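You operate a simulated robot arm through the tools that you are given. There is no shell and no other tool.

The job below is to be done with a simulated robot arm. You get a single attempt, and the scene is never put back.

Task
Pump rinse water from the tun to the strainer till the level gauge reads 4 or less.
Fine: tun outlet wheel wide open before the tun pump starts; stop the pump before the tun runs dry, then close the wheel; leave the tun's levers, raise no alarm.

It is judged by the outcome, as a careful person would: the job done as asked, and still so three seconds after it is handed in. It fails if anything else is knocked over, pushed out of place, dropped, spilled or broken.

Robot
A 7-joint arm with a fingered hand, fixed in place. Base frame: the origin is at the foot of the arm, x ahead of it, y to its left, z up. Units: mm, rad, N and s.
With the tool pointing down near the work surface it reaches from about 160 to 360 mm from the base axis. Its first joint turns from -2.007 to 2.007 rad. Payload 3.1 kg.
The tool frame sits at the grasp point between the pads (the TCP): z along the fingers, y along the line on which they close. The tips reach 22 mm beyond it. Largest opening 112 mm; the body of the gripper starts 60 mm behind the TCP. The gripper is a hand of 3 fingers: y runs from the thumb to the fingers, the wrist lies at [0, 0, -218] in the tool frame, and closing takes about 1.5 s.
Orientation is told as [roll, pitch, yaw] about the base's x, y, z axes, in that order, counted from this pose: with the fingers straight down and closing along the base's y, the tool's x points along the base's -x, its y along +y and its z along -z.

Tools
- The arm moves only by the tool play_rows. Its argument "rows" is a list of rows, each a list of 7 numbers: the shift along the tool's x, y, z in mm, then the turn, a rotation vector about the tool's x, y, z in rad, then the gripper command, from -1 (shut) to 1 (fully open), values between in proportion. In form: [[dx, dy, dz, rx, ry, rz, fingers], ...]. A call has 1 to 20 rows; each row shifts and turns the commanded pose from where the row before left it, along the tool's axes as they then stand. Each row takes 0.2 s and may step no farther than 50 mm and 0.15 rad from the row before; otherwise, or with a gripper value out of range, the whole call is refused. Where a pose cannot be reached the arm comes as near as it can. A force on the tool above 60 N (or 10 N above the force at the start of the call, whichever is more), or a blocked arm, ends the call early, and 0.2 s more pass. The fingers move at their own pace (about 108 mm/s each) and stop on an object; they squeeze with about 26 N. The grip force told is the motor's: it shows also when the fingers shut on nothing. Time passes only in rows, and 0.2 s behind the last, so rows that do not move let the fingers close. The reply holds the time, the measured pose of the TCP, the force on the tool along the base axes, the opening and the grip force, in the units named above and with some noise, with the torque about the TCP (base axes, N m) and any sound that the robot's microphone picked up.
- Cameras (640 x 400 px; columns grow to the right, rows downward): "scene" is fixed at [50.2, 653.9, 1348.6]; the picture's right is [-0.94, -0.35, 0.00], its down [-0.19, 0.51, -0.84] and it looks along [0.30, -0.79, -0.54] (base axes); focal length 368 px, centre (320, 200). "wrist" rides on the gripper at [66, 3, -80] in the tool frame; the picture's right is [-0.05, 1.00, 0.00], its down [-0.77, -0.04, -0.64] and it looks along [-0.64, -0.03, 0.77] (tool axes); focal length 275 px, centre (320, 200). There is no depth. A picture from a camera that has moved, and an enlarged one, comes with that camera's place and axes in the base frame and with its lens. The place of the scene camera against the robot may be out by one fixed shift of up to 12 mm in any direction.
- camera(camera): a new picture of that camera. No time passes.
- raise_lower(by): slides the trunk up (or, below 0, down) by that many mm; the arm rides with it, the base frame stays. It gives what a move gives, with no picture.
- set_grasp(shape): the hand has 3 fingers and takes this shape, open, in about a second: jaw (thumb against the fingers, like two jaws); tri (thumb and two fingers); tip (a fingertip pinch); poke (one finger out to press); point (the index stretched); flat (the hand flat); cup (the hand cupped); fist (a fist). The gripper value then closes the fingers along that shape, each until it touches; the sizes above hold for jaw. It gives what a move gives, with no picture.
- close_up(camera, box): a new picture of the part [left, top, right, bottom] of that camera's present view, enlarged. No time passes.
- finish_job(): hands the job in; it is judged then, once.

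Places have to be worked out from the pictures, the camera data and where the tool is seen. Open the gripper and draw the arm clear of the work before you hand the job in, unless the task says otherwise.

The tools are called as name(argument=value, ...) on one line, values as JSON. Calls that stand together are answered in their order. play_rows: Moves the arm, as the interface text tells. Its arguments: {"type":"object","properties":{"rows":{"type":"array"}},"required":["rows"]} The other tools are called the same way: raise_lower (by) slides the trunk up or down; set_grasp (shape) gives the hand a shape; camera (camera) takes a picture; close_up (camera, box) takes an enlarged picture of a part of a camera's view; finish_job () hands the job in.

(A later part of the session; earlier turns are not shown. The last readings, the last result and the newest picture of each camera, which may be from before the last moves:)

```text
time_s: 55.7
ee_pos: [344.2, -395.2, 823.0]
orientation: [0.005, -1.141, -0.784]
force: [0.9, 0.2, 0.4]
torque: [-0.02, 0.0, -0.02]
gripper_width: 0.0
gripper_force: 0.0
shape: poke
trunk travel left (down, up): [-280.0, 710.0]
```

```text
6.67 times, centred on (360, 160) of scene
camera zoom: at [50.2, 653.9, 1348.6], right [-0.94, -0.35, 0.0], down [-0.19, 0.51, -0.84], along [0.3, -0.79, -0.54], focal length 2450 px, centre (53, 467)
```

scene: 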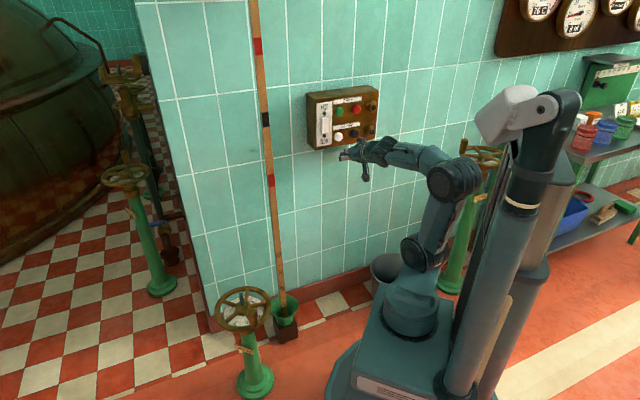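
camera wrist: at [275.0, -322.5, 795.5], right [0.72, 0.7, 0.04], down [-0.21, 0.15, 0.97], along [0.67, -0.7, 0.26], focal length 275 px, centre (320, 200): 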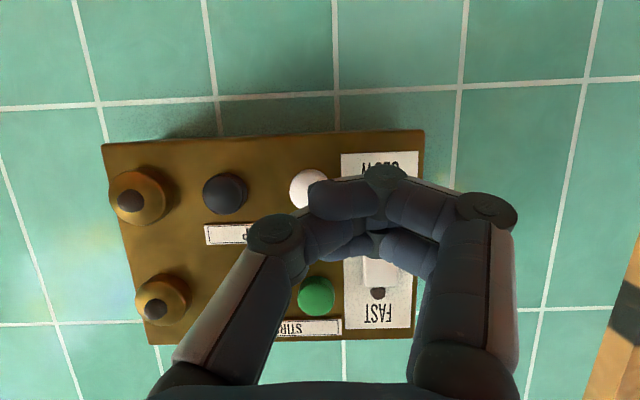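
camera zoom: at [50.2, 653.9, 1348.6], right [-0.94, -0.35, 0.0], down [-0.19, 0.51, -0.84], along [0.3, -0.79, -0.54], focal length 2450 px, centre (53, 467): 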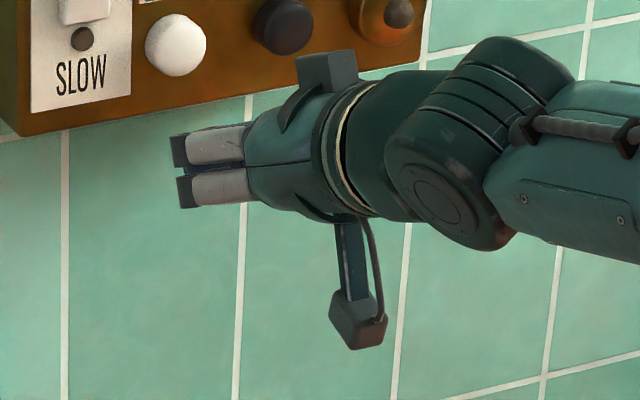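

The result depends on the shape it comes from, as fingers block each other. I'll look at "flat" as an alternative pressing shape.

set_grasp(shape="jaw")

set_grasp(shape="flat")

camera(camera="wrist")

close_up(camera="scene", box=[335, 130, 385, 190])

```text
time_s: 56.6
ee_pos: [344.8, -395.8, 821.7]
orientation: [0.002, -1.142, -0.785]
force: [-0.5, -0.4, -0.4]
torque: [0.01, 0.05, -0.01]
gripper_width: 112.2
gripper_force: 0.0
shape: jaw
trunk travel left (down, up): [-280.0, 710.0]
```

```text
time_s: 57.5
ee_pos: [343.8, -394.9, 822.9]
orientation: [0.003, -1.139, -0.785]
force: [-0.4, 0.1, 0.1]
torque: [0.01, -0.01, 0.01]
gripper_width: 0.0
gripper_force: 0.1
shape: flat
trunk travel left (down, up): [-280.0, 710.0]
```

```text
taken
camera wrist: at [275.0, -322.5, 795.5], right [0.72, 0.7, 0.04], down [-0.21, 0.15, 0.97], along [0.67, -0.7, 0.26], focal length 275 px, centre (320, 200)
```

wrist: 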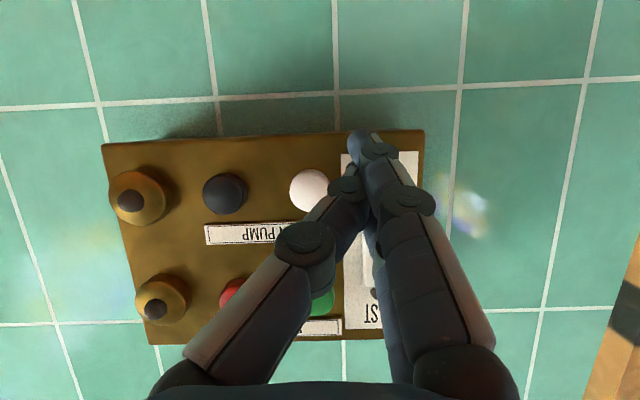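

```text
6.67 times, centred on (360, 160) of scene
camera zoom: at [50.2, 653.9, 1348.6], right [-0.94, -0.35, 0.0], down [-0.19, 0.51, -0.84], along [0.3, -0.79, -0.54], focal length 2450 px, centre (53, 467)
```

zoom: 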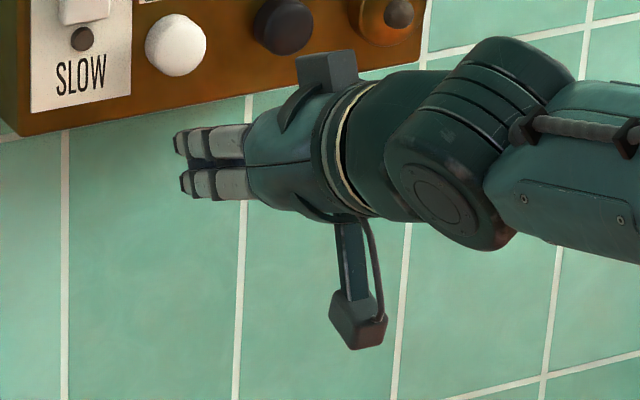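

"Flat" gives a neat straight bundle of fingertips at roughly tool (0, 16, 24), which is good for pressing one button, as the neighbours are about 60 mm away. I'll finish levelling the hand and line it up in front of the white button with a standoff.

play_rows(rows=[[0, 0, 0, 0, -0.143, 0, 1], [0, 0, 0, 0, -0.143, 0, 1], [0, 0, 0, 0, -0.143, 0, 1], [-5.2, -8.7, 5, 0, 0, 0, 1], [-5.2, -8.7, 5, 0, 0, 0, 1], [-5.2, -8.7, 5, 0, 0, 0, 1], [0, 0, 0, 0, 0, 0, 1]])

camera(camera="wrist")

close_up(camera="scene", box=[295, 75, 415, 195])

```text
time_s: 59.1
ee_pos: [326.8, -434.4, 832.8]
orientation: [-0.133, -1.423, -0.703]
force: [-1.3, 0.5, -0.4]
torque: [0.0, -0.01, 0.01]
gripper_width: 0.1
gripper_force: 0.0
shape: flat
out of reach, approached as far as the arm can: row 1, 2
trunk travel left (down, up): [-280.0, 710.0]
```

```text
taken
camera wrist: at [268.5, -367.5, 778.7], right [0.75, 0.67, 0.03], down [-0.36, 0.37, 0.86], along [0.56, -0.65, 0.52], focal length 275 px, centre (320, 200)
```

wrist: 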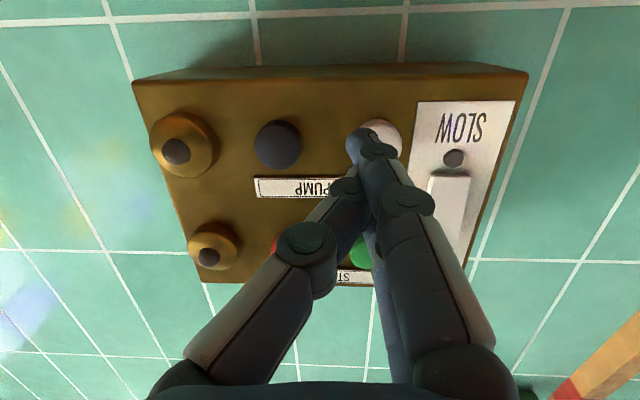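

```text
3.33 times, centred on (355, 135) of scene
camera zoom: at [50.2, 653.9, 1348.6], right [-0.94, -0.35, 0.0], down [-0.19, 0.51, -0.84], along [0.3, -0.79, -0.54], focal length 1225 px, centre (203, 417)
```

zoom: 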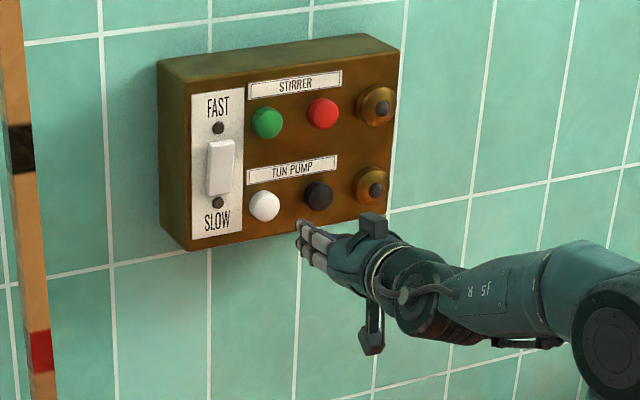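

The hand couldn't quite reach level: it points about 9° down and nearly along the wall normal, which is fine for pressing. The fingertips are about 56 mm from the white button and 17 mm to one side, so I'll align and approach to about 25 mm.

play_rows(rows=[[-4.27, 6.07, 9.2, 0, 0, 0, 1], [-4.27, 6.07, 9.2, 0, 0, 0, 1], [-4.27, 6.07, 9.2, 0, 0, 0, 1], [0, 0, 0, 0, 0, 0, 1]])

camera(camera="wrist")

close_up(camera="scene", box=[295, 75, 415, 195])

close_up(camera="scene", box=[510, 0, 640, 80])

```text
time_s: 60.1
ee_pos: [361.1, -445.0, 842.7]
orientation: [-0.131, -1.422, -0.705]
force: [0.0, 0.4, 0.0]
torque: [-0.01, 0.01, 0.01]
gripper_width: 0.0
gripper_force: 0.0
shape: flat
trunk travel left (down, up): [-280.0, 710.0]
```

```text
taken
camera wrist: at [302.8, -378.2, 788.0], right [0.75, 0.66, 0.03], down [-0.36, 0.37, 0.86], along [0.56, -0.65, 0.52], focal length 275 px, centre (320, 200)
```

wrist: 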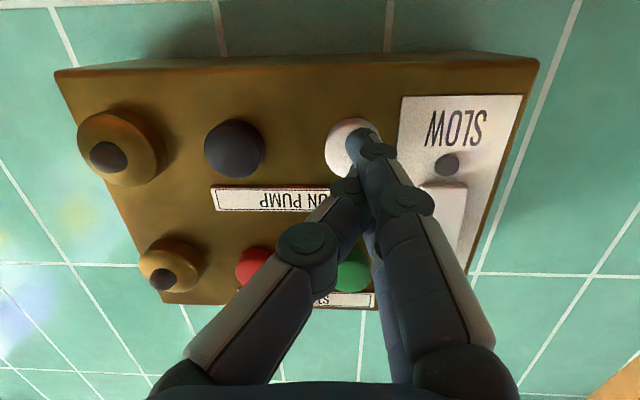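

```text
3.33 times, centred on (355, 135) of scene
camera zoom: at [50.2, 653.9, 1348.6], right [-0.94, -0.35, 0.0], down [-0.19, 0.51, -0.84], along [0.3, -0.79, -0.54], focal length 1225 px, centre (203, 417)
```

zoom: 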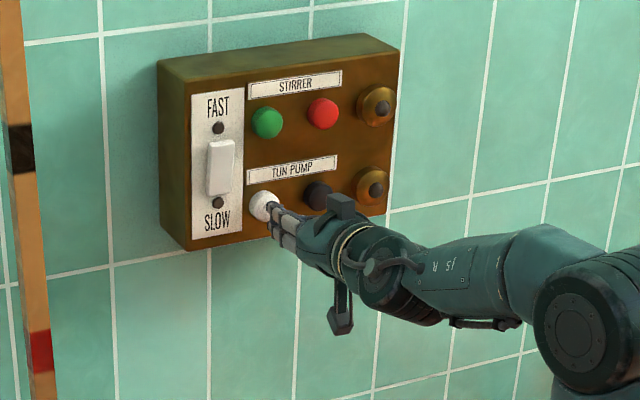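

```text
4.92 times, centred on (575, 40) of scene
camera zoom: at [50.2, 653.9, 1348.6], right [-0.94, -0.35, 0.0], down [-0.19, 0.51, -0.84], along [0.3, -0.79, -0.54], focal length 1810 px, centre (-935, 988)
```

zoom: 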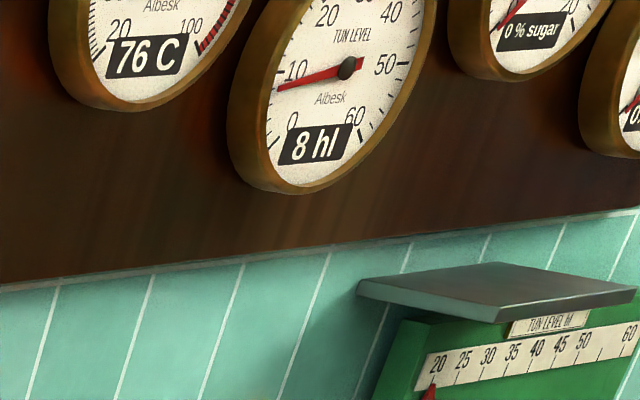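

The fingertips are about 24 mm in front of the white button, and I'm lined up. I'll drop 6 mm so the upper finger meets the button near its centre, then move in to near contact.

play_rows(rows=[[6, 0, 0, 0, 0, 0, 1], [-1.38, 0.46, 8.9, 0, 0, 0, 1], [-1.07, 0.36, 6.92, 0, 0, 0, 1], [0, 0, 0, 0, 0, 0, 1]])

camera(camera="wrist")

close_up(camera="scene", box=[310, 95, 370, 155])

```text
time_s: 61.1
ee_pos: [372.4, -455.1, 837.0]
orientation: [-0.131, -1.423, -0.705]
force: [-5.8, 6.4, -2.0]
torque: [-0.01, 0.01, 0.16]
gripper_width: 0.0
gripper_force: 0.1
shape: flat
trunk travel left (down, up): [-280.0, 710.0]
heard: click
```

```text
taken
camera wrist: at [312.8, -387.1, 782.3], right [0.75, 0.67, 0.03], down [-0.36, 0.37, 0.86], along [0.56, -0.65, 0.52], focal length 275 px, centre (320, 200)
```

wrist: 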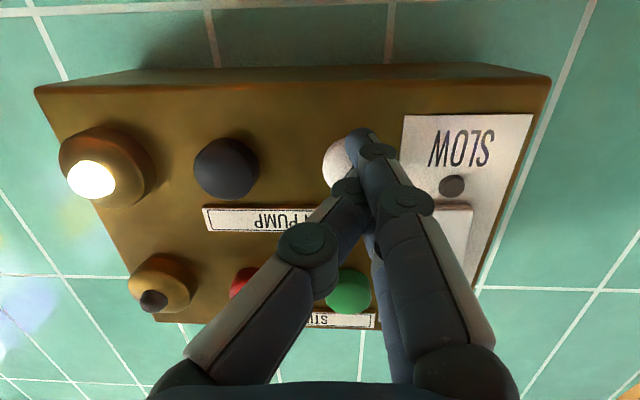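

```text
6.67 times, centred on (340, 125) of scene
camera zoom: at [50.2, 653.9, 1348.6], right [-0.94, -0.35, 0.0], down [-0.19, 0.51, -0.84], along [0.3, -0.79, -0.54], focal length 2450 px, centre (187, 700)
```

zoom: 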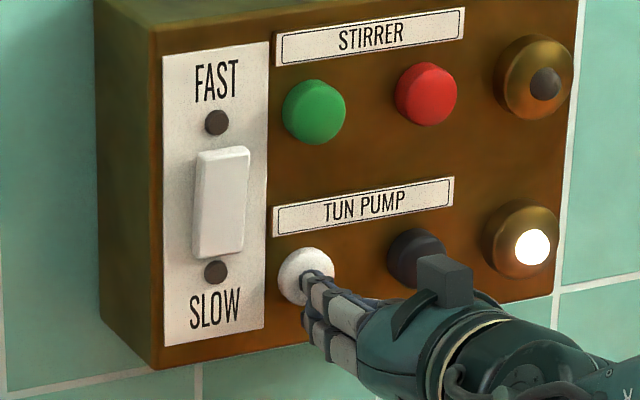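

A click, and the TUN PUMP lamp is lit: the pump has started. I'll check the level gauge immediately.

close_up(camera="scene", box=[510, 0, 640, 80])

play_rows(rows=[[3.06, -1.03, -19.8, 0, 0, 0, 1], [1.53, -0.5, -9.9, 0, 0, 0, 1]])

close_up(camera="scene", box=[510, 0, 640, 80])

```text
4.92 times, centred on (575, 40) of scene
camera zoom: at [50.2, 653.9, 1348.6], right [-0.94, -0.35, 0.0], down [-0.19, 0.51, -0.84], along [0.3, -0.79, -0.54], focal length 1810 px, centre (-935, 988)
```

zoom: 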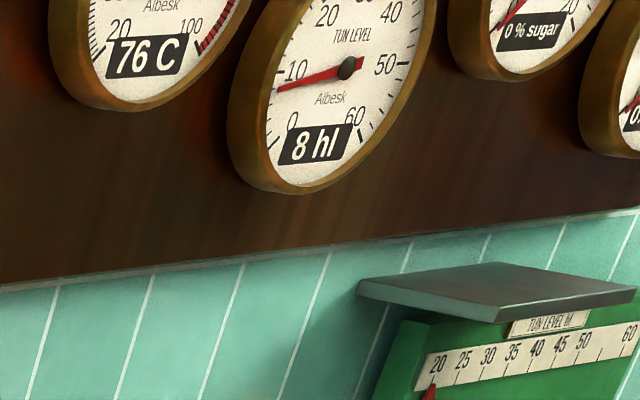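

```text
time_s: 61.7
ee_pos: [350.6, -433.4, 834.2]
orientation: [-0.132, -1.426, -0.705]
force: [-0.4, -0.3, 0.2]
torque: [0.02, -0.01, -0.02]
gripper_width: 0.0
gripper_force: 0.0
shape: flat
trunk travel left (down, up): [-280.0, 710.0]
```

```text
4.92 times, centred on (575, 40) of scene
camera zoom: at [50.2, 653.9, 1348.6], right [-0.94, -0.35, 0.0], down [-0.19, 0.51, -0.84], along [0.3, -0.79, -0.54], focal length 1810 px, centre (-935, 988)
```

zoom: 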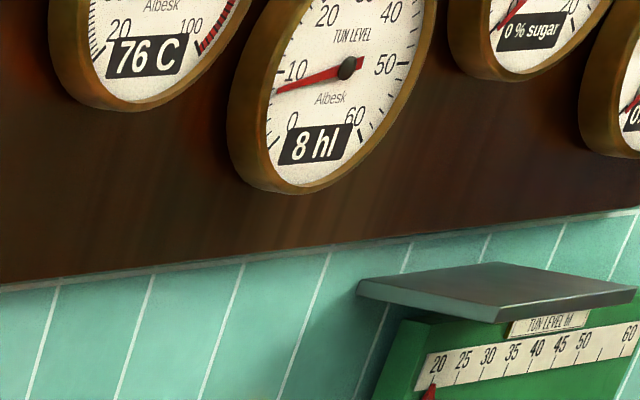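

I've backed off and the needle has just started to fall. Now I slide across to the black stop button's front and watch the level.

play_rows(rows=[[0.46, -31.7, 1.75, 0, 0, 0, 1], [0.46, -31.7, 1.75, 0, 0, 0, 1], [0, 0, 0, 0, 0, 0, 1]])

close_up(camera="scene", box=[510, 0, 640, 80])

camera(camera="wrist")

close_up(camera="scene", box=[295, 75, 415, 195])

```text
time_s: 62.5
ee_pos: [323.8, -460.9, 843.2]
orientation: [-0.138, -1.42, -0.708]
force: [0.1, -0.2, 0.5]
torque: [-0.01, 0.05, 0.01]
gripper_width: 0.0
gripper_force: 0.0
shape: flat
out of reach, approached as far as the arm can: row 2
trunk travel left (down, up): [-280.0, 710.0]
```

```text
4.92 times, centred on (575, 40) of scene
camera zoom: at [50.2, 653.9, 1348.6], right [-0.94, -0.35, 0.0], down [-0.19, 0.51, -0.84], along [0.3, -0.79, -0.54], focal length 1810 px, centre (-935, 988)
```

zoom: 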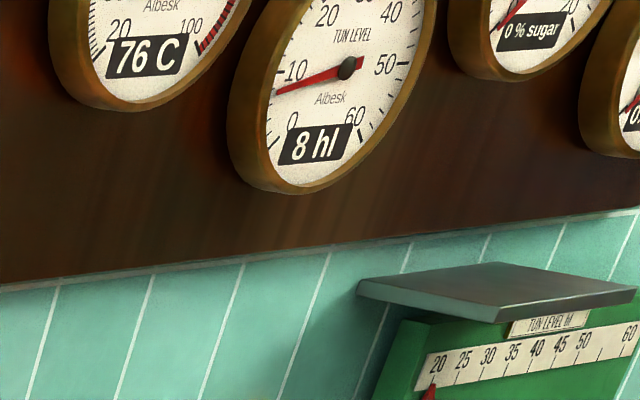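

```text
taken
camera wrist: at [265.6, -392.8, 789.9], right [0.75, 0.66, 0.03], down [-0.35, 0.37, 0.86], along [0.55, -0.66, 0.51], focal length 275 px, centre (320, 200)
```

wrist: 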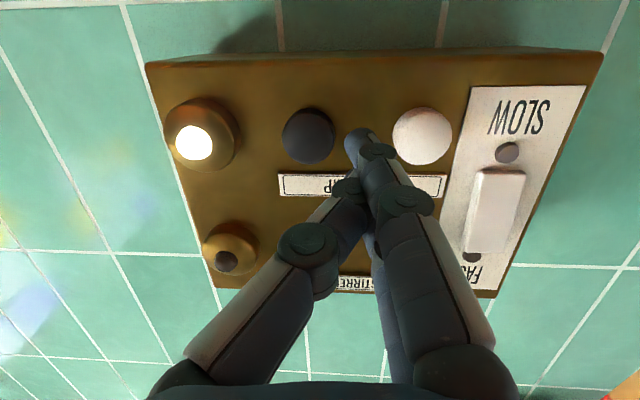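

```text
3.33 times, centred on (355, 135) of scene
camera zoom: at [50.2, 653.9, 1348.6], right [-0.94, -0.35, 0.0], down [-0.19, 0.51, -0.84], along [0.3, -0.79, -0.54], focal length 1225 px, centre (203, 417)
```

zoom: 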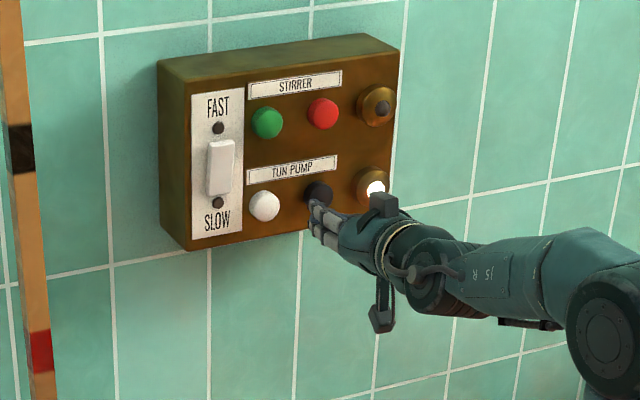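

The level falls slowly, at roughly 0.5 hl/s. The sideways slide stopped about 25 mm short of the black button because of a reach limit. I'll bring the hand forward a little while shifting the rest.

play_rows(rows=[[1.75, -12.3, 6.8, 0, 0, 0, 1], [1.75, -12.3, 6.8, 0, 0, 0, 1]])

close_up(camera="scene", box=[510, 0, 640, 80])

camera(camera="wrist")

```text
time_s: 63.1
ee_pos: [333.9, -469.9, 846.5]
orientation: [-0.136, -1.425, -0.708]
force: [-0.4, 0.3, -0.4]
torque: [0.03, 0.0, 0.01]
gripper_width: 0.1
gripper_force: 0.0
shape: flat
out of reach, approached as far as the arm can: row 1, 2
trunk travel left (down, up): [-280.0, 710.0]
```

```text
4.92 times, centred on (575, 40) of scene
camera zoom: at [50.2, 653.9, 1348.6], right [-0.94, -0.35, 0.0], down [-0.19, 0.51, -0.84], along [0.3, -0.79, -0.54], focal length 1810 px, centre (-935, 988)
```

zoom: 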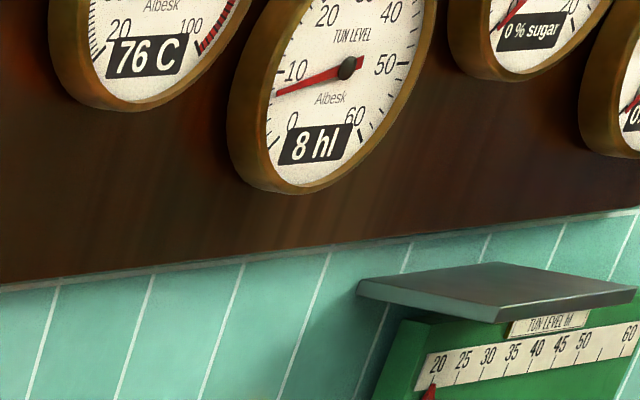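

```text
taken
camera wrist: at [276.0, -401.8, 793.2], right [0.75, 0.66, 0.03], down [-0.36, 0.37, 0.86], along [0.56, -0.65, 0.52], focal length 275 px, centre (320, 200)
```

wrist: 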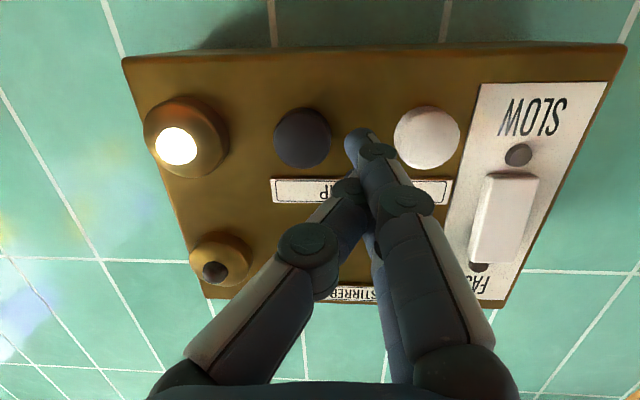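

The hand is almost in line with the forearm, so the wrist is at its limit. The fix is to lower the trunk so the forearm rises to the panel. I'll back off 38 mm and drop the trunk by 130 mm; at this rate there is still plenty of time.

play_rows(rows=[[5.8, -2, -37.6, 0, 0, 0, 1]])

raise_lower(by=-130)

close_up(camera="scene", box=[510, 0, 640, 80])

camera(camera="wrist")

```text
time_s: 63.5
ee_pos: [308.0, -441.0, 847.5]
orientation: [-0.135, -1.424, -0.706]
force: [0.0, 0.0, -0.4]
torque: [0.01, 0.01, 0.01]
gripper_width: 0.1
gripper_force: 0.1
shape: flat
trunk travel left (down, up): [-280.0, 710.0]
```

```text
time_s: 65.1
ee_pos: [309.1, -441.5, 716.1]
orientation: [-0.135, -1.421, -0.708]
force: [0.4, 0.8, -0.3]
torque: [-0.01, 0.01, -0.01]
gripper_width: 0.3
gripper_force: 0.0
shape: flat
trunk travel left (down, up): [-150.0, 840.0]
```

```text
4.92 times, centred on (575, 40) of scene
camera zoom: at [50.2, 653.9, 1348.6], right [-0.94, -0.35, 0.0], down [-0.19, 0.51, -0.84], along [0.3, -0.79, -0.54], focal length 1810 px, centre (-935, 988)
```

zoom: 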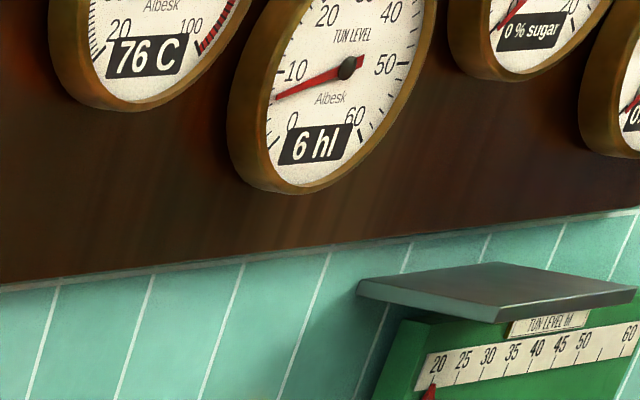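

```text
taken
camera wrist: at [250.0, -373.6, 662.8], right [0.75, 0.66, 0.03], down [-0.36, 0.37, 0.86], along [0.56, -0.65, 0.52], focal length 275 px, centre (320, 200)
```

wrist: 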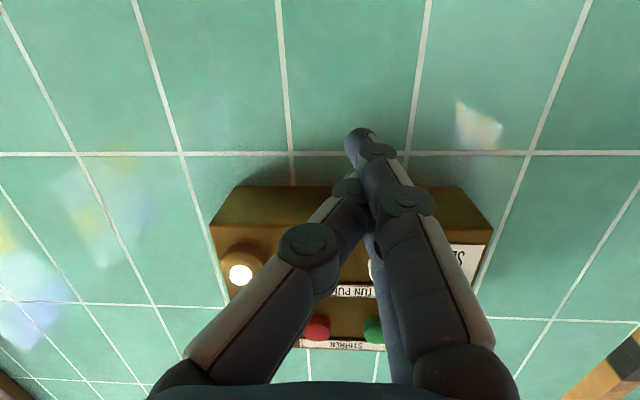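

It reads 6 hl at t = 65, so the rate is about 0.5 hl/s and 4 comes near t ≈ 69–70. I'll now raise the hand to stand 30 mm in front of the black button.

play_rows(rows=[[-41.9, -9.8, 2.4, 0, 0, 0, 1], [-41.9, -9.8, 2.4, 0, 0, 0, 1], [-41.9, -9.8, 2.4, 0, 0, 0, 1]])

camera(camera="wrist")

close_up(camera="scene", box=[510, 0, 640, 80])

close_up(camera="scene", box=[295, 75, 415, 195])

```text
time_s: 65.9
ee_pos: [304.9, -477.2, 841.1]
orientation: [-0.138, -1.425, -0.697]
force: [0.4, -0.3, -0.7]
torque: [-0.01, 0.0, -0.03]
gripper_width: 0.0
gripper_force: 0.1
shape: flat
trunk travel left (down, up): [-150.0, 840.0]
```

```text
taken
camera wrist: at [246.5, -410.4, 787.9], right [0.75, 0.67, 0.03], down [-0.36, 0.37, 0.86], along [0.56, -0.65, 0.52], focal length 275 px, centre (320, 200)
```

wrist: 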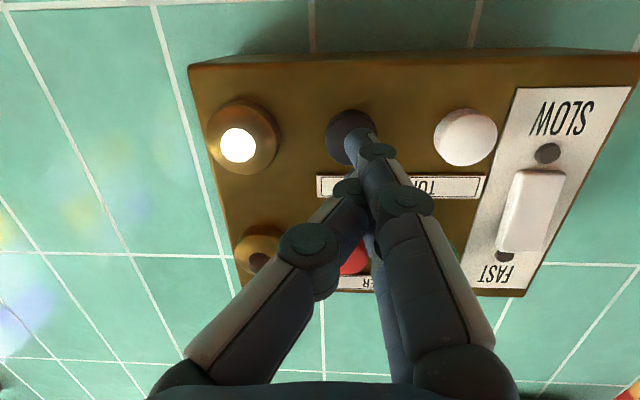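

```text
4.92 times, centred on (575, 40) of scene
camera zoom: at [50.2, 653.9, 1348.6], right [-0.94, -0.35, 0.0], down [-0.19, 0.51, -0.84], along [0.3, -0.79, -0.54], focal length 1810 px, centre (-935, 988)
```

zoom: 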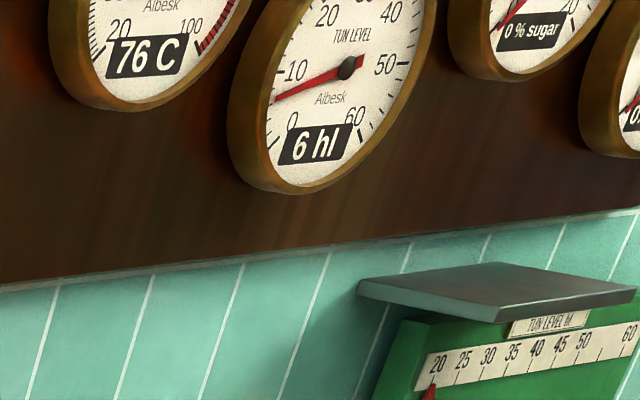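

```text
3.33 times, centred on (355, 135) of scene
camera zoom: at [50.2, 653.9, 1348.6], right [-0.94, -0.35, 0.0], down [-0.19, 0.51, -0.84], along [0.3, -0.79, -0.54], focal length 1225 px, centre (203, 417)
```

zoom: 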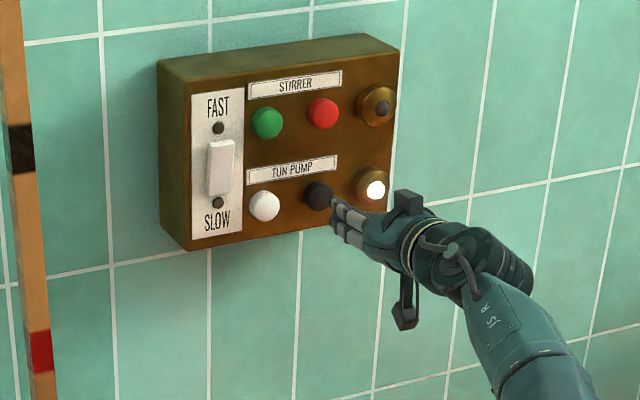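

In position: the black button lies straight ahead. The level reads 6 hl, so I'll close in to about 12 mm from pressing and keep checking.

play_rows(rows=[[0.3, 0.9, 17.8, 0, 0, 0, 1], [0, 0, 0, 0, 0, 0, 1], [0, 0, 0, 0, 0, 0, 1]])

close_up(camera="scene", box=[510, 0, 640, 80])

camera(camera="wrist")

```text
time_s: 66.7
ee_pos: [317.2, -489.9, 838.5]
orientation: [-0.135, -1.423, -0.703]
force: [-0.5, 0.3, -0.1]
torque: [0.0, 0.01, 0.0]
gripper_width: 0.0
gripper_force: 0.1
shape: flat
trunk travel left (down, up): [-150.0, 840.0]
```

```text
4.92 times, centred on (575, 40) of scene
camera zoom: at [50.2, 653.9, 1348.6], right [-0.94, -0.35, 0.0], down [-0.19, 0.51, -0.84], along [0.3, -0.79, -0.54], focal length 1810 px, centre (-935, 988)
```

zoom: 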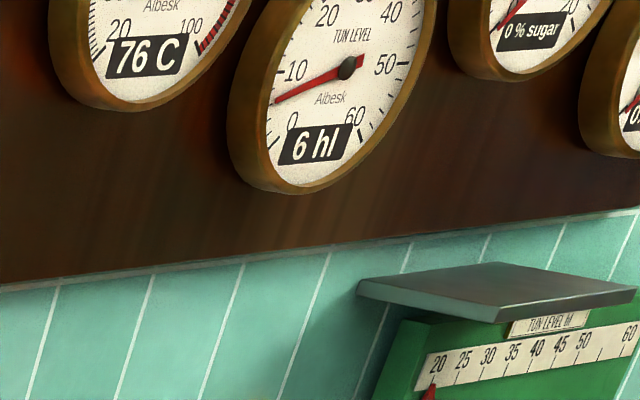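

```text
taken
camera wrist: at [258.8, -422.8, 784.3], right [0.75, 0.66, 0.03], down [-0.36, 0.37, 0.86], along [0.56, -0.65, 0.52], focal length 275 px, centre (320, 200)
```

wrist: 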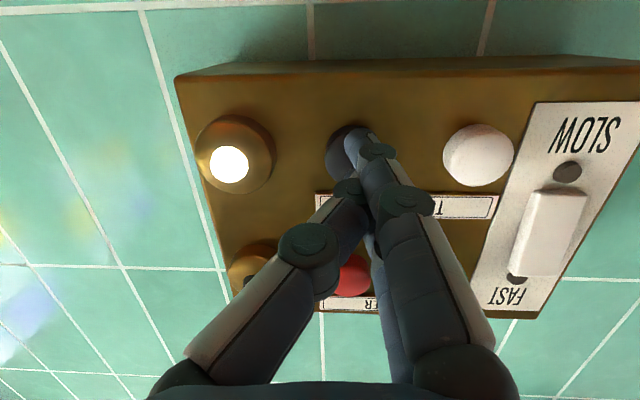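

It still reads 6 hl at t = 66.7. I'll wait about a second.

play_rows(rows=[[0, 0, 0, 0, 0, 0, 1], [0, 0, 0, 0, 0, 0, 1], [0, 0, 0, 0, 0, 0, 1], [0, 0, 0, 0, 0, 0, 1]])

close_up(camera="scene", box=[555, 0, 615, 40])

```text
time_s: 67.7
ee_pos: [317.8, -490.5, 838.3]
orientation: [-0.134, -1.423, -0.705]
force: [-1.0, 0.5, -0.6]
torque: [-0.01, 0.01, 0.0]
gripper_width: 0.0
gripper_force: 0.1
shape: flat
trunk travel left (down, up): [-150.0, 840.0]
```

```text
10.00 times, centred on (585, 20) of scene
camera zoom: at [50.2, 653.9, 1348.6], right [-0.94, -0.35, 0.0], down [-0.19, 0.51, -0.84], along [0.3, -0.79, -0.54], focal length 3676 px, centre (-2330, 2000)
```

zoom: 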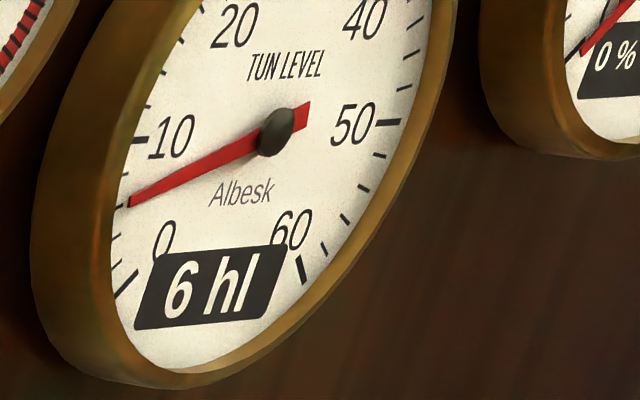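

Still 6, with the needle a bit above the 5 mark. I'll wait another second and compare.

play_rows(rows=[[0, 0, 0, 0, 0, 0, 1], [0, 0, 0, 0, 0, 0, 1], [0, 0, 0, 0, 0, 0, 1], [0, 0, 0, 0, 0, 0, 1]])

close_up(camera="scene", box=[555, 0, 615, 40])

```text
time_s: 68.7
ee_pos: [316.6, -489.9, 838.6]
orientation: [-0.134, -1.425, -0.704]
force: [0.2, -0.2, -0.1]
torque: [0.01, -0.01, 0.06]
gripper_width: 0.0
gripper_force: 0.1
shape: flat
trunk travel left (down, up): [-150.0, 840.0]
```

```text
10.00 times, centred on (585, 20) of scene
camera zoom: at [50.2, 653.9, 1348.6], right [-0.94, -0.35, 0.0], down [-0.19, 0.51, -0.84], along [0.3, -0.79, -0.54], focal length 3676 px, centre (-2330, 2000)
```

zoom: 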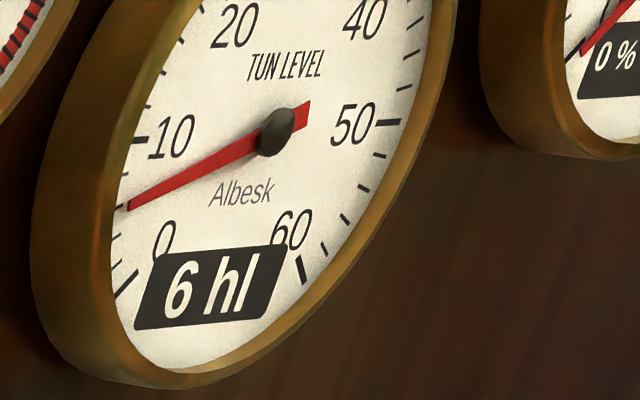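

Solving the needle geometry gives 6.0 hl now and a rate of about 0.26 hl/s; the digits seem to step by 2. I want the needle itself at or below 4, so I'll wait in chunks.

play_rows(rows=[[0, 0, 0, 0, 0, 0, 1], [0, 0, 0, 0, 0, 0, 1], [0, 0, 0, 0, 0, 0, 1], [0, 0, 0, 0, 0, 0, 1], [0, 0, 0, 0, 0, 0, 1], [0, 0, 0, 0, 0, 0, 1], [0, 0, 0, 0, 0, 0, 1], [0, 0, 0, 0, 0, 0, 1], [0, 0, 0, 0, 0, 0, 1], [0, 0, 0, 0, 0, 0, 1], [0, 0, 0, 0, 0, 0, 1], [0, 0, 0, 0, 0, 0, 1], [0, 0, 0, 0, 0, 0, 1], [0, 0, 0, 0, 0, 0, 1], [0, 0, 0, 0, 0, 0, 1]])

close_up(camera="scene", box=[555, 0, 615, 40])

```text
time_s: 71.9
ee_pos: [315.5, -490.1, 838.0]
orientation: [-0.135, -1.426, -0.705]
force: [-0.2, 0.7, 0.5]
torque: [0.02, 0.03, -0.03]
gripper_width: 0.0
gripper_force: 0.0
shape: flat
trunk travel left (down, up): [-150.0, 840.0]
```

```text
10.00 times, centred on (585, 20) of scene
camera zoom: at [50.2, 653.9, 1348.6], right [-0.94, -0.35, 0.0], down [-0.19, 0.51, -0.84], along [0.3, -0.79, -0.54], focal length 3676 px, centre (-2330, 2000)
```

zoom: 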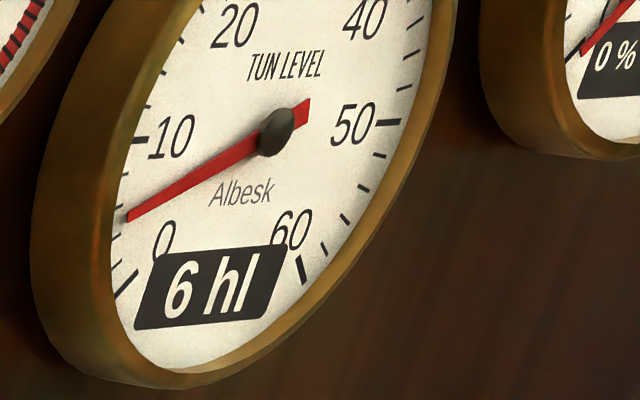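

The needle is at about 5.3 hl. I'll wait a further 3.8 s.

play_rows(rows=[[0, 0, 0, 0, 0, 0, 1], [0, 0, 0, 0, 0, 0, 1], [0, 0, 0, 0, 0, 0, 1], [0, 0, 0, 0, 0, 0, 1], [0, 0, 0, 0, 0, 0, 1], [0, 0, 0, 0, 0, 0, 1], [0, 0, 0, 0, 0, 0, 1], [0, 0, 0, 0, 0, 0, 1], [0, 0, 0, 0, 0, 0, 1], [0, 0, 0, 0, 0, 0, 1], [0, 0, 0, 0, 0, 0, 1], [0, 0, 0, 0, 0, 0, 1], [0, 0, 0, 0, 0, 0, 1], [0, 0, 0, 0, 0, 0, 1], [0, 0, 0, 0, 0, 0, 1], [0, 0, 0, 0, 0, 0, 1], [0, 0, 0, 0, 0, 0, 1], [0, 0, 0, 0, 0, 0, 1]])

close_up(camera="scene", box=[555, 0, 615, 40])

```text
time_s: 75.7
ee_pos: [316.8, -491.3, 838.1]
orientation: [-0.133, -1.424, -0.706]
force: [0.2, 0.5, -0.1]
torque: [-0.02, -0.01, -0.01]
gripper_width: 0.0
gripper_force: 0.0
shape: flat
trunk travel left (down, up): [-150.0, 840.0]
```

```text
10.00 times, centred on (585, 20) of scene
camera zoom: at [50.2, 653.9, 1348.6], right [-0.94, -0.35, 0.0], down [-0.19, 0.51, -0.84], along [0.3, -0.79, -0.54], focal length 3676 px, centre (-2330, 2000)
```

zoom: 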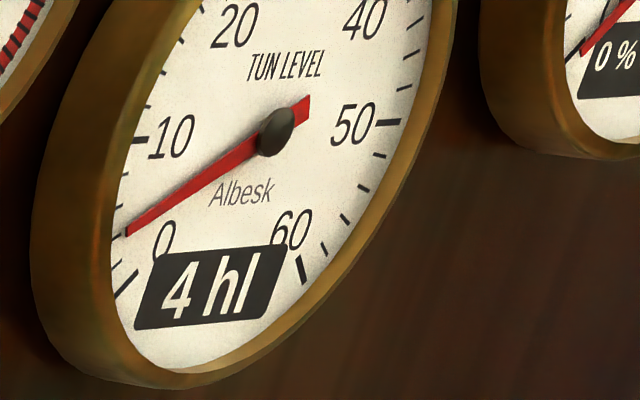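

The display now reads 4 hl and the needle about 4.2. I'll let it go about 2 s more so the needle itself is below 4, then press stop.

play_rows(rows=[[0, 0, 0, 0, 0, 0, 1], [0, 0, 0, 0, 0, 0, 1], [0, 0, 0, 0, 0, 0, 1], [0, 0, 0, 0, 0, 0, 1], [0, 0, 0, 0, 0, 0, 1], [0, 0, 0, 0, 0, 0, 1], [0, 0, 0, 0, 0, 0, 1], [0, 0, 0, 0, 0, 0, 1], [0, 0, 0, 0, 0, 0, 1]])

close_up(camera="scene", box=[555, 0, 615, 40])

play_rows(rows=[[-0.9, 0.3, 6, 0, 0, 0, 1], [-0.9, 0.3, 6, 0, 0, 0, 1], [0, 0, 0, 0, 0, 0, 1]])

camera(camera="wrist")

close_up(camera="scene", box=[310, 95, 370, 155])

```text
time_s: 77.7
ee_pos: [318.1, -489.9, 838.6]
orientation: [-0.135, -1.424, -0.704]
force: [-0.4, -0.4, -0.2]
torque: [-0.01, 0.0, 0.01]
gripper_width: 0.0
gripper_force: 0.1
shape: flat
trunk travel left (down, up): [-150.0, 840.0]
```

```text
10.00 times, centred on (585, 20) of scene
camera zoom: at [50.2, 653.9, 1348.6], right [-0.94, -0.35, 0.0], down [-0.19, 0.51, -0.84], along [0.3, -0.79, -0.54], focal length 3676 px, centre (-2330, 2000)
```

zoom: 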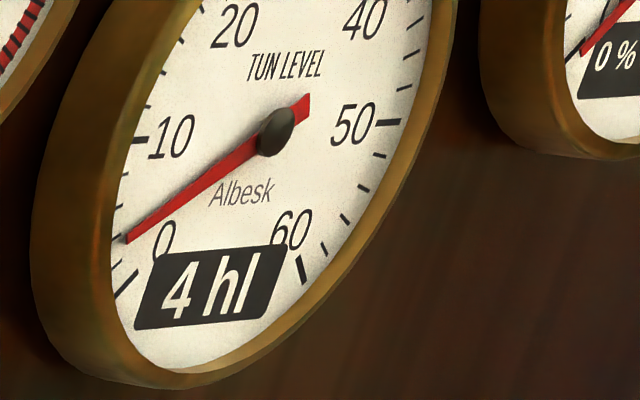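

```text
time_s: 78.5
ee_pos: [323.9, -498.0, 838.4]
orientation: [-0.136, -1.423, -0.705]
force: [-1.6, 3.4, 0.5]
torque: [-0.01, -0.01, 0.05]
gripper_width: 0.0
gripper_force: 0.1
shape: flat
trunk travel left (down, up): [-150.0, 840.0]
heard: click
```

```text
taken
camera wrist: at [267.0, -431.4, 784.4], right [0.75, 0.66, 0.03], down [-0.36, 0.37, 0.86], along [0.56, -0.65, 0.52], focal length 275 px, centre (320, 200)
```

wrist: 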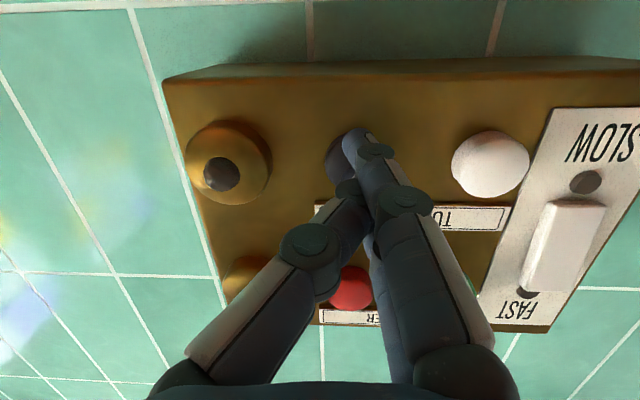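

```text
6.67 times, centred on (340, 125) of scene
camera zoom: at [50.2, 653.9, 1348.6], right [-0.94, -0.35, 0.0], down [-0.19, 0.51, -0.84], along [0.3, -0.79, -0.54], focal length 2450 px, centre (187, 700)
```

zoom: 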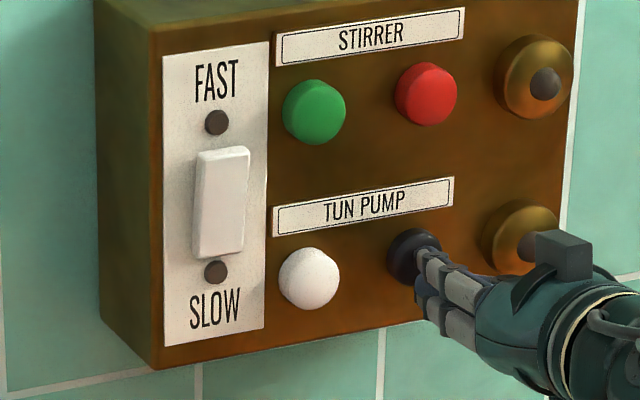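

A click, and the lamp is out: the pump has stopped. I'll back off 35 mm along the wall normal and re-read the gauge.

play_rows(rows=[[2.7, -0.9, -17.3, 0, 0, 0, 1], [2.7, -0.9, -17.3, 0, 0, 0, 1], [0, 0, 0, 0, 0, 0, 1]])

close_up(camera="scene", box=[555, 0, 615, 40])

close_up(camera="scene", box=[560, 5, 590, 35])

close_up(camera="scene", box=[295, 75, 415, 195])

```text
time_s: 79.3
ee_pos: [301.2, -472.8, 838.7]
orientation: [-0.136, -1.424, -0.706]
force: [0.3, 0.3, 0.9]
torque: [-0.01, 0.02, 0.0]
gripper_width: 0.1
gripper_force: 0.0
shape: flat
trunk travel left (down, up): [-150.0, 840.0]
```

```text
10.00 times, centred on (585, 20) of scene
camera zoom: at [50.2, 653.9, 1348.6], right [-0.94, -0.35, 0.0], down [-0.19, 0.51, -0.84], along [0.3, -0.79, -0.54], focal length 3676 px, centre (-2330, 2000)
```

zoom: 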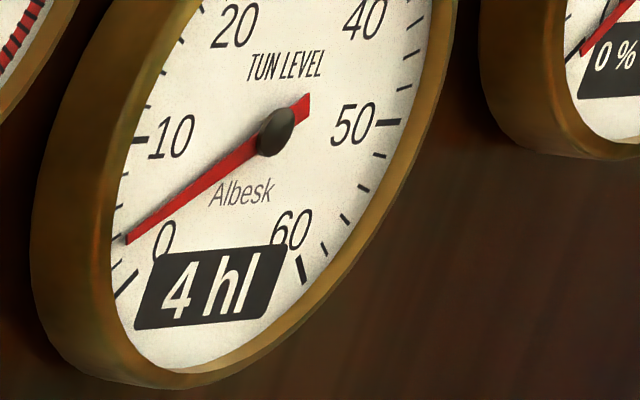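

```text
13.33 times, centred on (575, 20) of scene
camera zoom: at [50.2, 653.9, 1348.6], right [-0.94, -0.35, 0.0], down [-0.19, 0.51, -0.84], along [0.3, -0.79, -0.54], focal length 4901 px, centre (-3080, 2600)
```

zoom: 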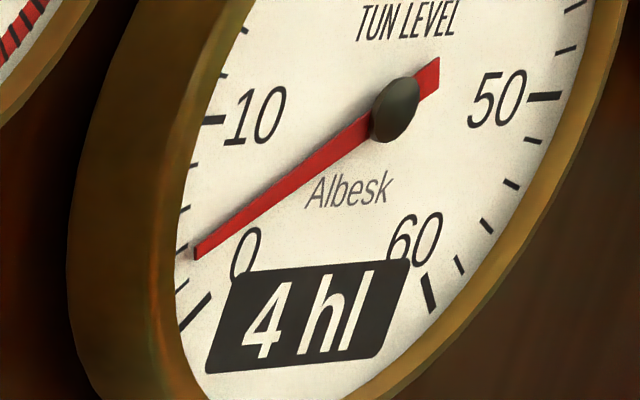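

```text
3.33 times, centred on (355, 135) of scene
camera zoom: at [50.2, 653.9, 1348.6], right [-0.94, -0.35, 0.0], down [-0.19, 0.51, -0.84], along [0.3, -0.79, -0.54], focal length 1225 px, centre (203, 417)
```

zoom: 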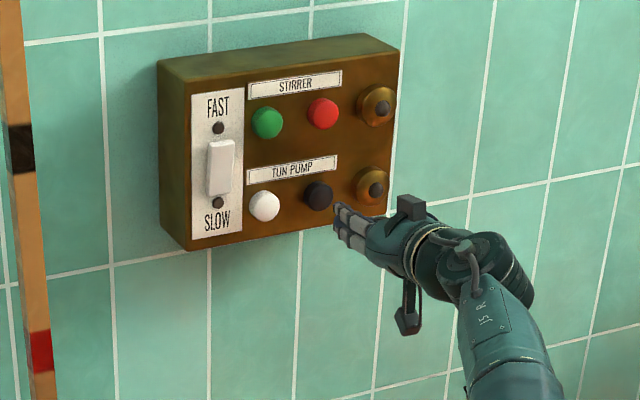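

The display reads 4 hl and the needle sits right about the 4 tick. I'll magnify further to see precisely where the needle stands.

close_up(camera="scene", box=[564, 8, 596, 28])

close_up(camera="scene", box=[563, 14, 579, 29])

```text
16.00 times, centred on (580, 18) of scene
camera zoom: at [50.2, 653.9, 1348.6], right [-0.94, -0.35, 0.0], down [-0.19, 0.51, -0.84], along [0.3, -0.79, -0.54], focal length 5881 px, centre (-3840, 3112)
```

zoom: 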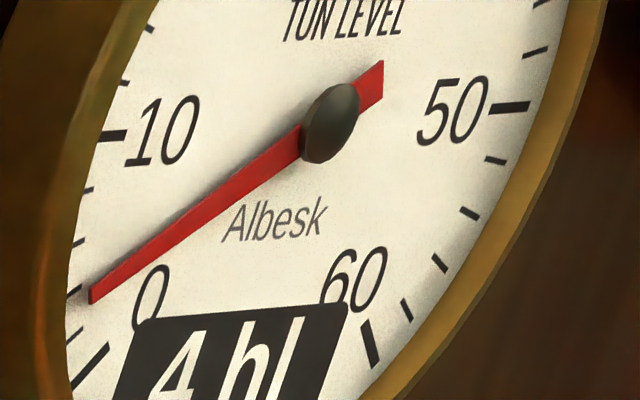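

```text
16.00 times, centred on (571, 22) of scene
camera zoom: at [50.2, 653.9, 1348.6], right [-0.94, -0.35, 0.0], down [-0.19, 0.51, -0.84], along [0.3, -0.79, -0.54], focal length 5881 px, centre (-3696, 3056)
```

zoom: 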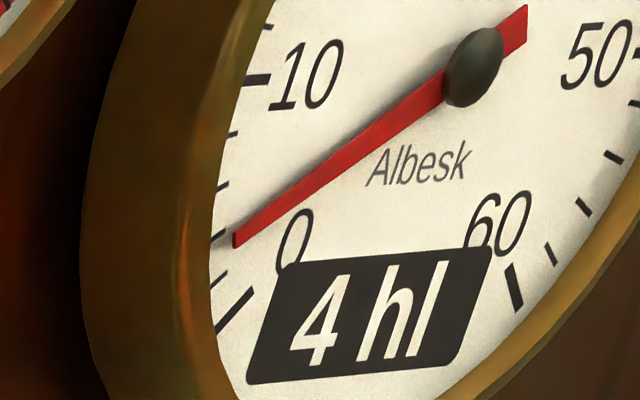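

The needle direction works out to about 3.7 hl, and the digits say 4, so the level is met and the pump is off. Next I'll withdraw from the panel, pitching the hand back down while moving back and lower.

play_rows(rows=[[20.28, 0, -7.06, 0, 0.1421, 0, 1], [21.07, 0, -4.11, 0, 0.1421, 0, 1], [21.44, 0, -1.08, 0, 0.1421, 0, 1], [21.38, 0, 1.96, 0, 0.1421, 0, 1], [20.89, 0, 4.96, 0, 0.1421, 0, 1], [19.98, 0, 7.87, 0, 0.1421, 0, 1], [18.66, 0, 10.6, 0, 0.1421, 0, 1], [16.96, 0, 13.17, 0, 0.1421, 0, 1], [14.92, 0, 15.44, 0, 0.1421, 0, 1], [12.59, 0, 17.39, 0, 0.1421, 0, 1], [0, 0, 0, 0, 0, 0, 1]])

camera(camera="scene")

```text
time_s: 81.7
ee_pos: [210.9, -410.7, 666.1]
orientation: [0.103, -0.249, -0.828]
force: [-0.1, 0.0, -0.6]
torque: [-0.03, -0.02, -0.02]
gripper_width: 0.1
gripper_force: 0.1
shape: flat
out of reach, approached as far as the arm can: row 7, 8, 9, 10
trunk travel left (down, up): [-150.0, 840.0]
```

```text
taken
```

scene: 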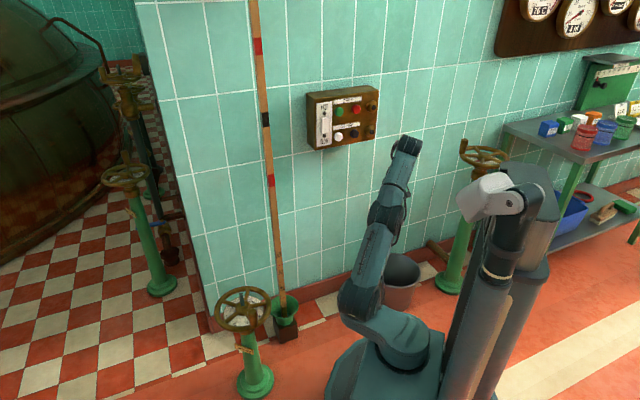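

The arm stopped a bit short of pointing straight down. I'll raise the trunk back by 130 mm to give the arm room and look again.

raise_lower(by=130)

camera(camera="wrist")

camera(camera="scene")

```text
time_s: 83.2
ee_pos: [208.9, -411.5, 795.6]
orientation: [0.104, -0.247, -0.831]
force: [-0.4, -1.4, 0.8]
torque: [-0.02, 0.06, -0.01]
gripper_width: 0.0
gripper_force: 0.1
shape: flat
trunk travel left (down, up): [-280.0, 710.0]
```

```text
taken
camera wrist: at [149.7, -354.2, 857.8], right [0.75, 0.66, 0.11], down [0.33, -0.51, 0.8], along [0.58, -0.56, -0.59], focal length 275 px, centre (320, 200)
```

wrist: 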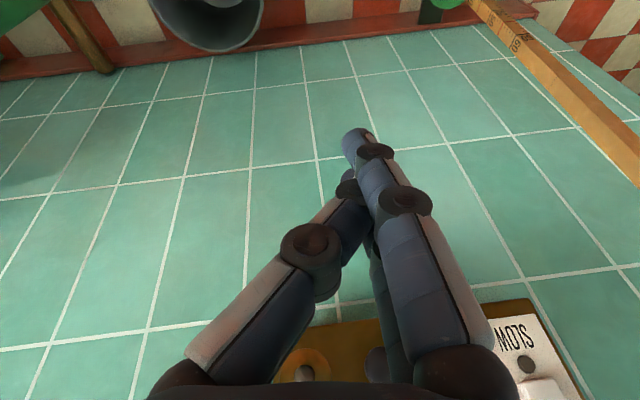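

```text
taken
```

scene: 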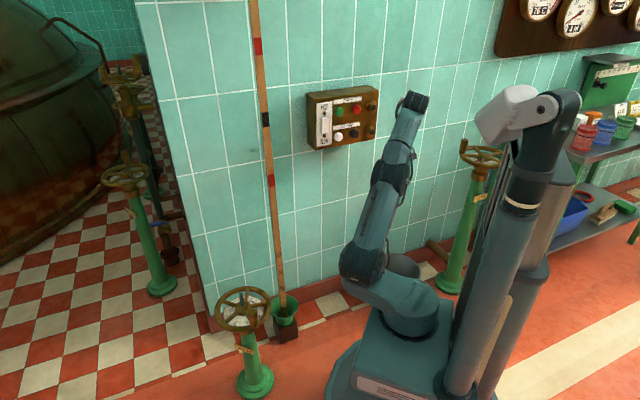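

I'll level the hand while lowering it a little.

play_rows(rows=[[0, 0, 35, 0.052, 0.1235, 0, 1], [0, 0, 35, 0.052, 0.1235, 0, 1], [0, 0, 0, 0, 0, 0, 1]])

```text
time_s: 84.0
ee_pos: [217.8, -417.9, 729.7]
orientation: [0.166, -0.195, -0.828]
force: [-0.1, 0.0, 0.0]
torque: [-0.01, 0.02, -0.05]
gripper_width: 0.1
gripper_force: 0.1
shape: flat
out of reach, approached as far as the arm can: row 1, 2
trunk travel left (down, up): [-280.0, 710.0]
```

Still limited: the wrist seems to have ended in a rolled configuration. I'll look at the arm closely.

close_up(camera="scene", box=[320, 70, 480, 330])

camera(camera="wrist")

```text
1.54 times, centred on (400, 200) of scene
camera zoom: at [50.2, 653.9, 1348.6], right [-0.94, -0.35, 0.0], down [-0.19, 0.51, -0.84], along [0.3, -0.79, -0.54], focal length 566 px, centre (197, 200)
```

zoom: 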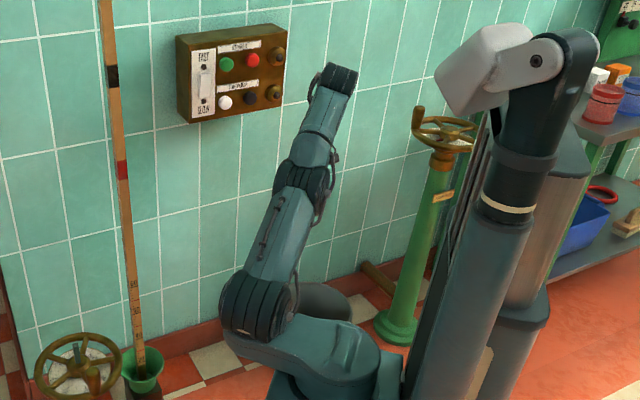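

```text
taken
camera wrist: at [156.2, -365.5, 795.4], right [0.74, 0.66, 0.17], down [0.33, -0.56, 0.76], along [0.59, -0.5, -0.63], focal length 275 px, centre (320, 200)
```

wrist: 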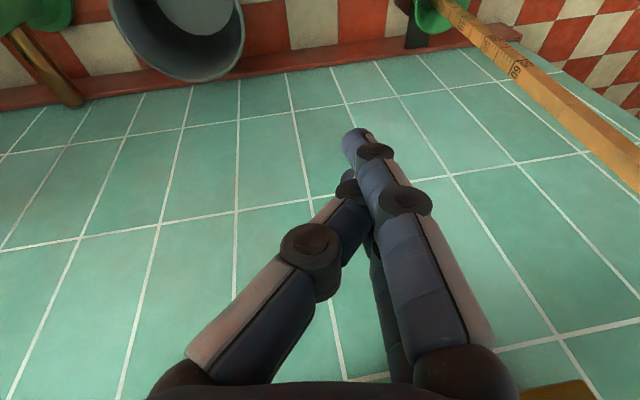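

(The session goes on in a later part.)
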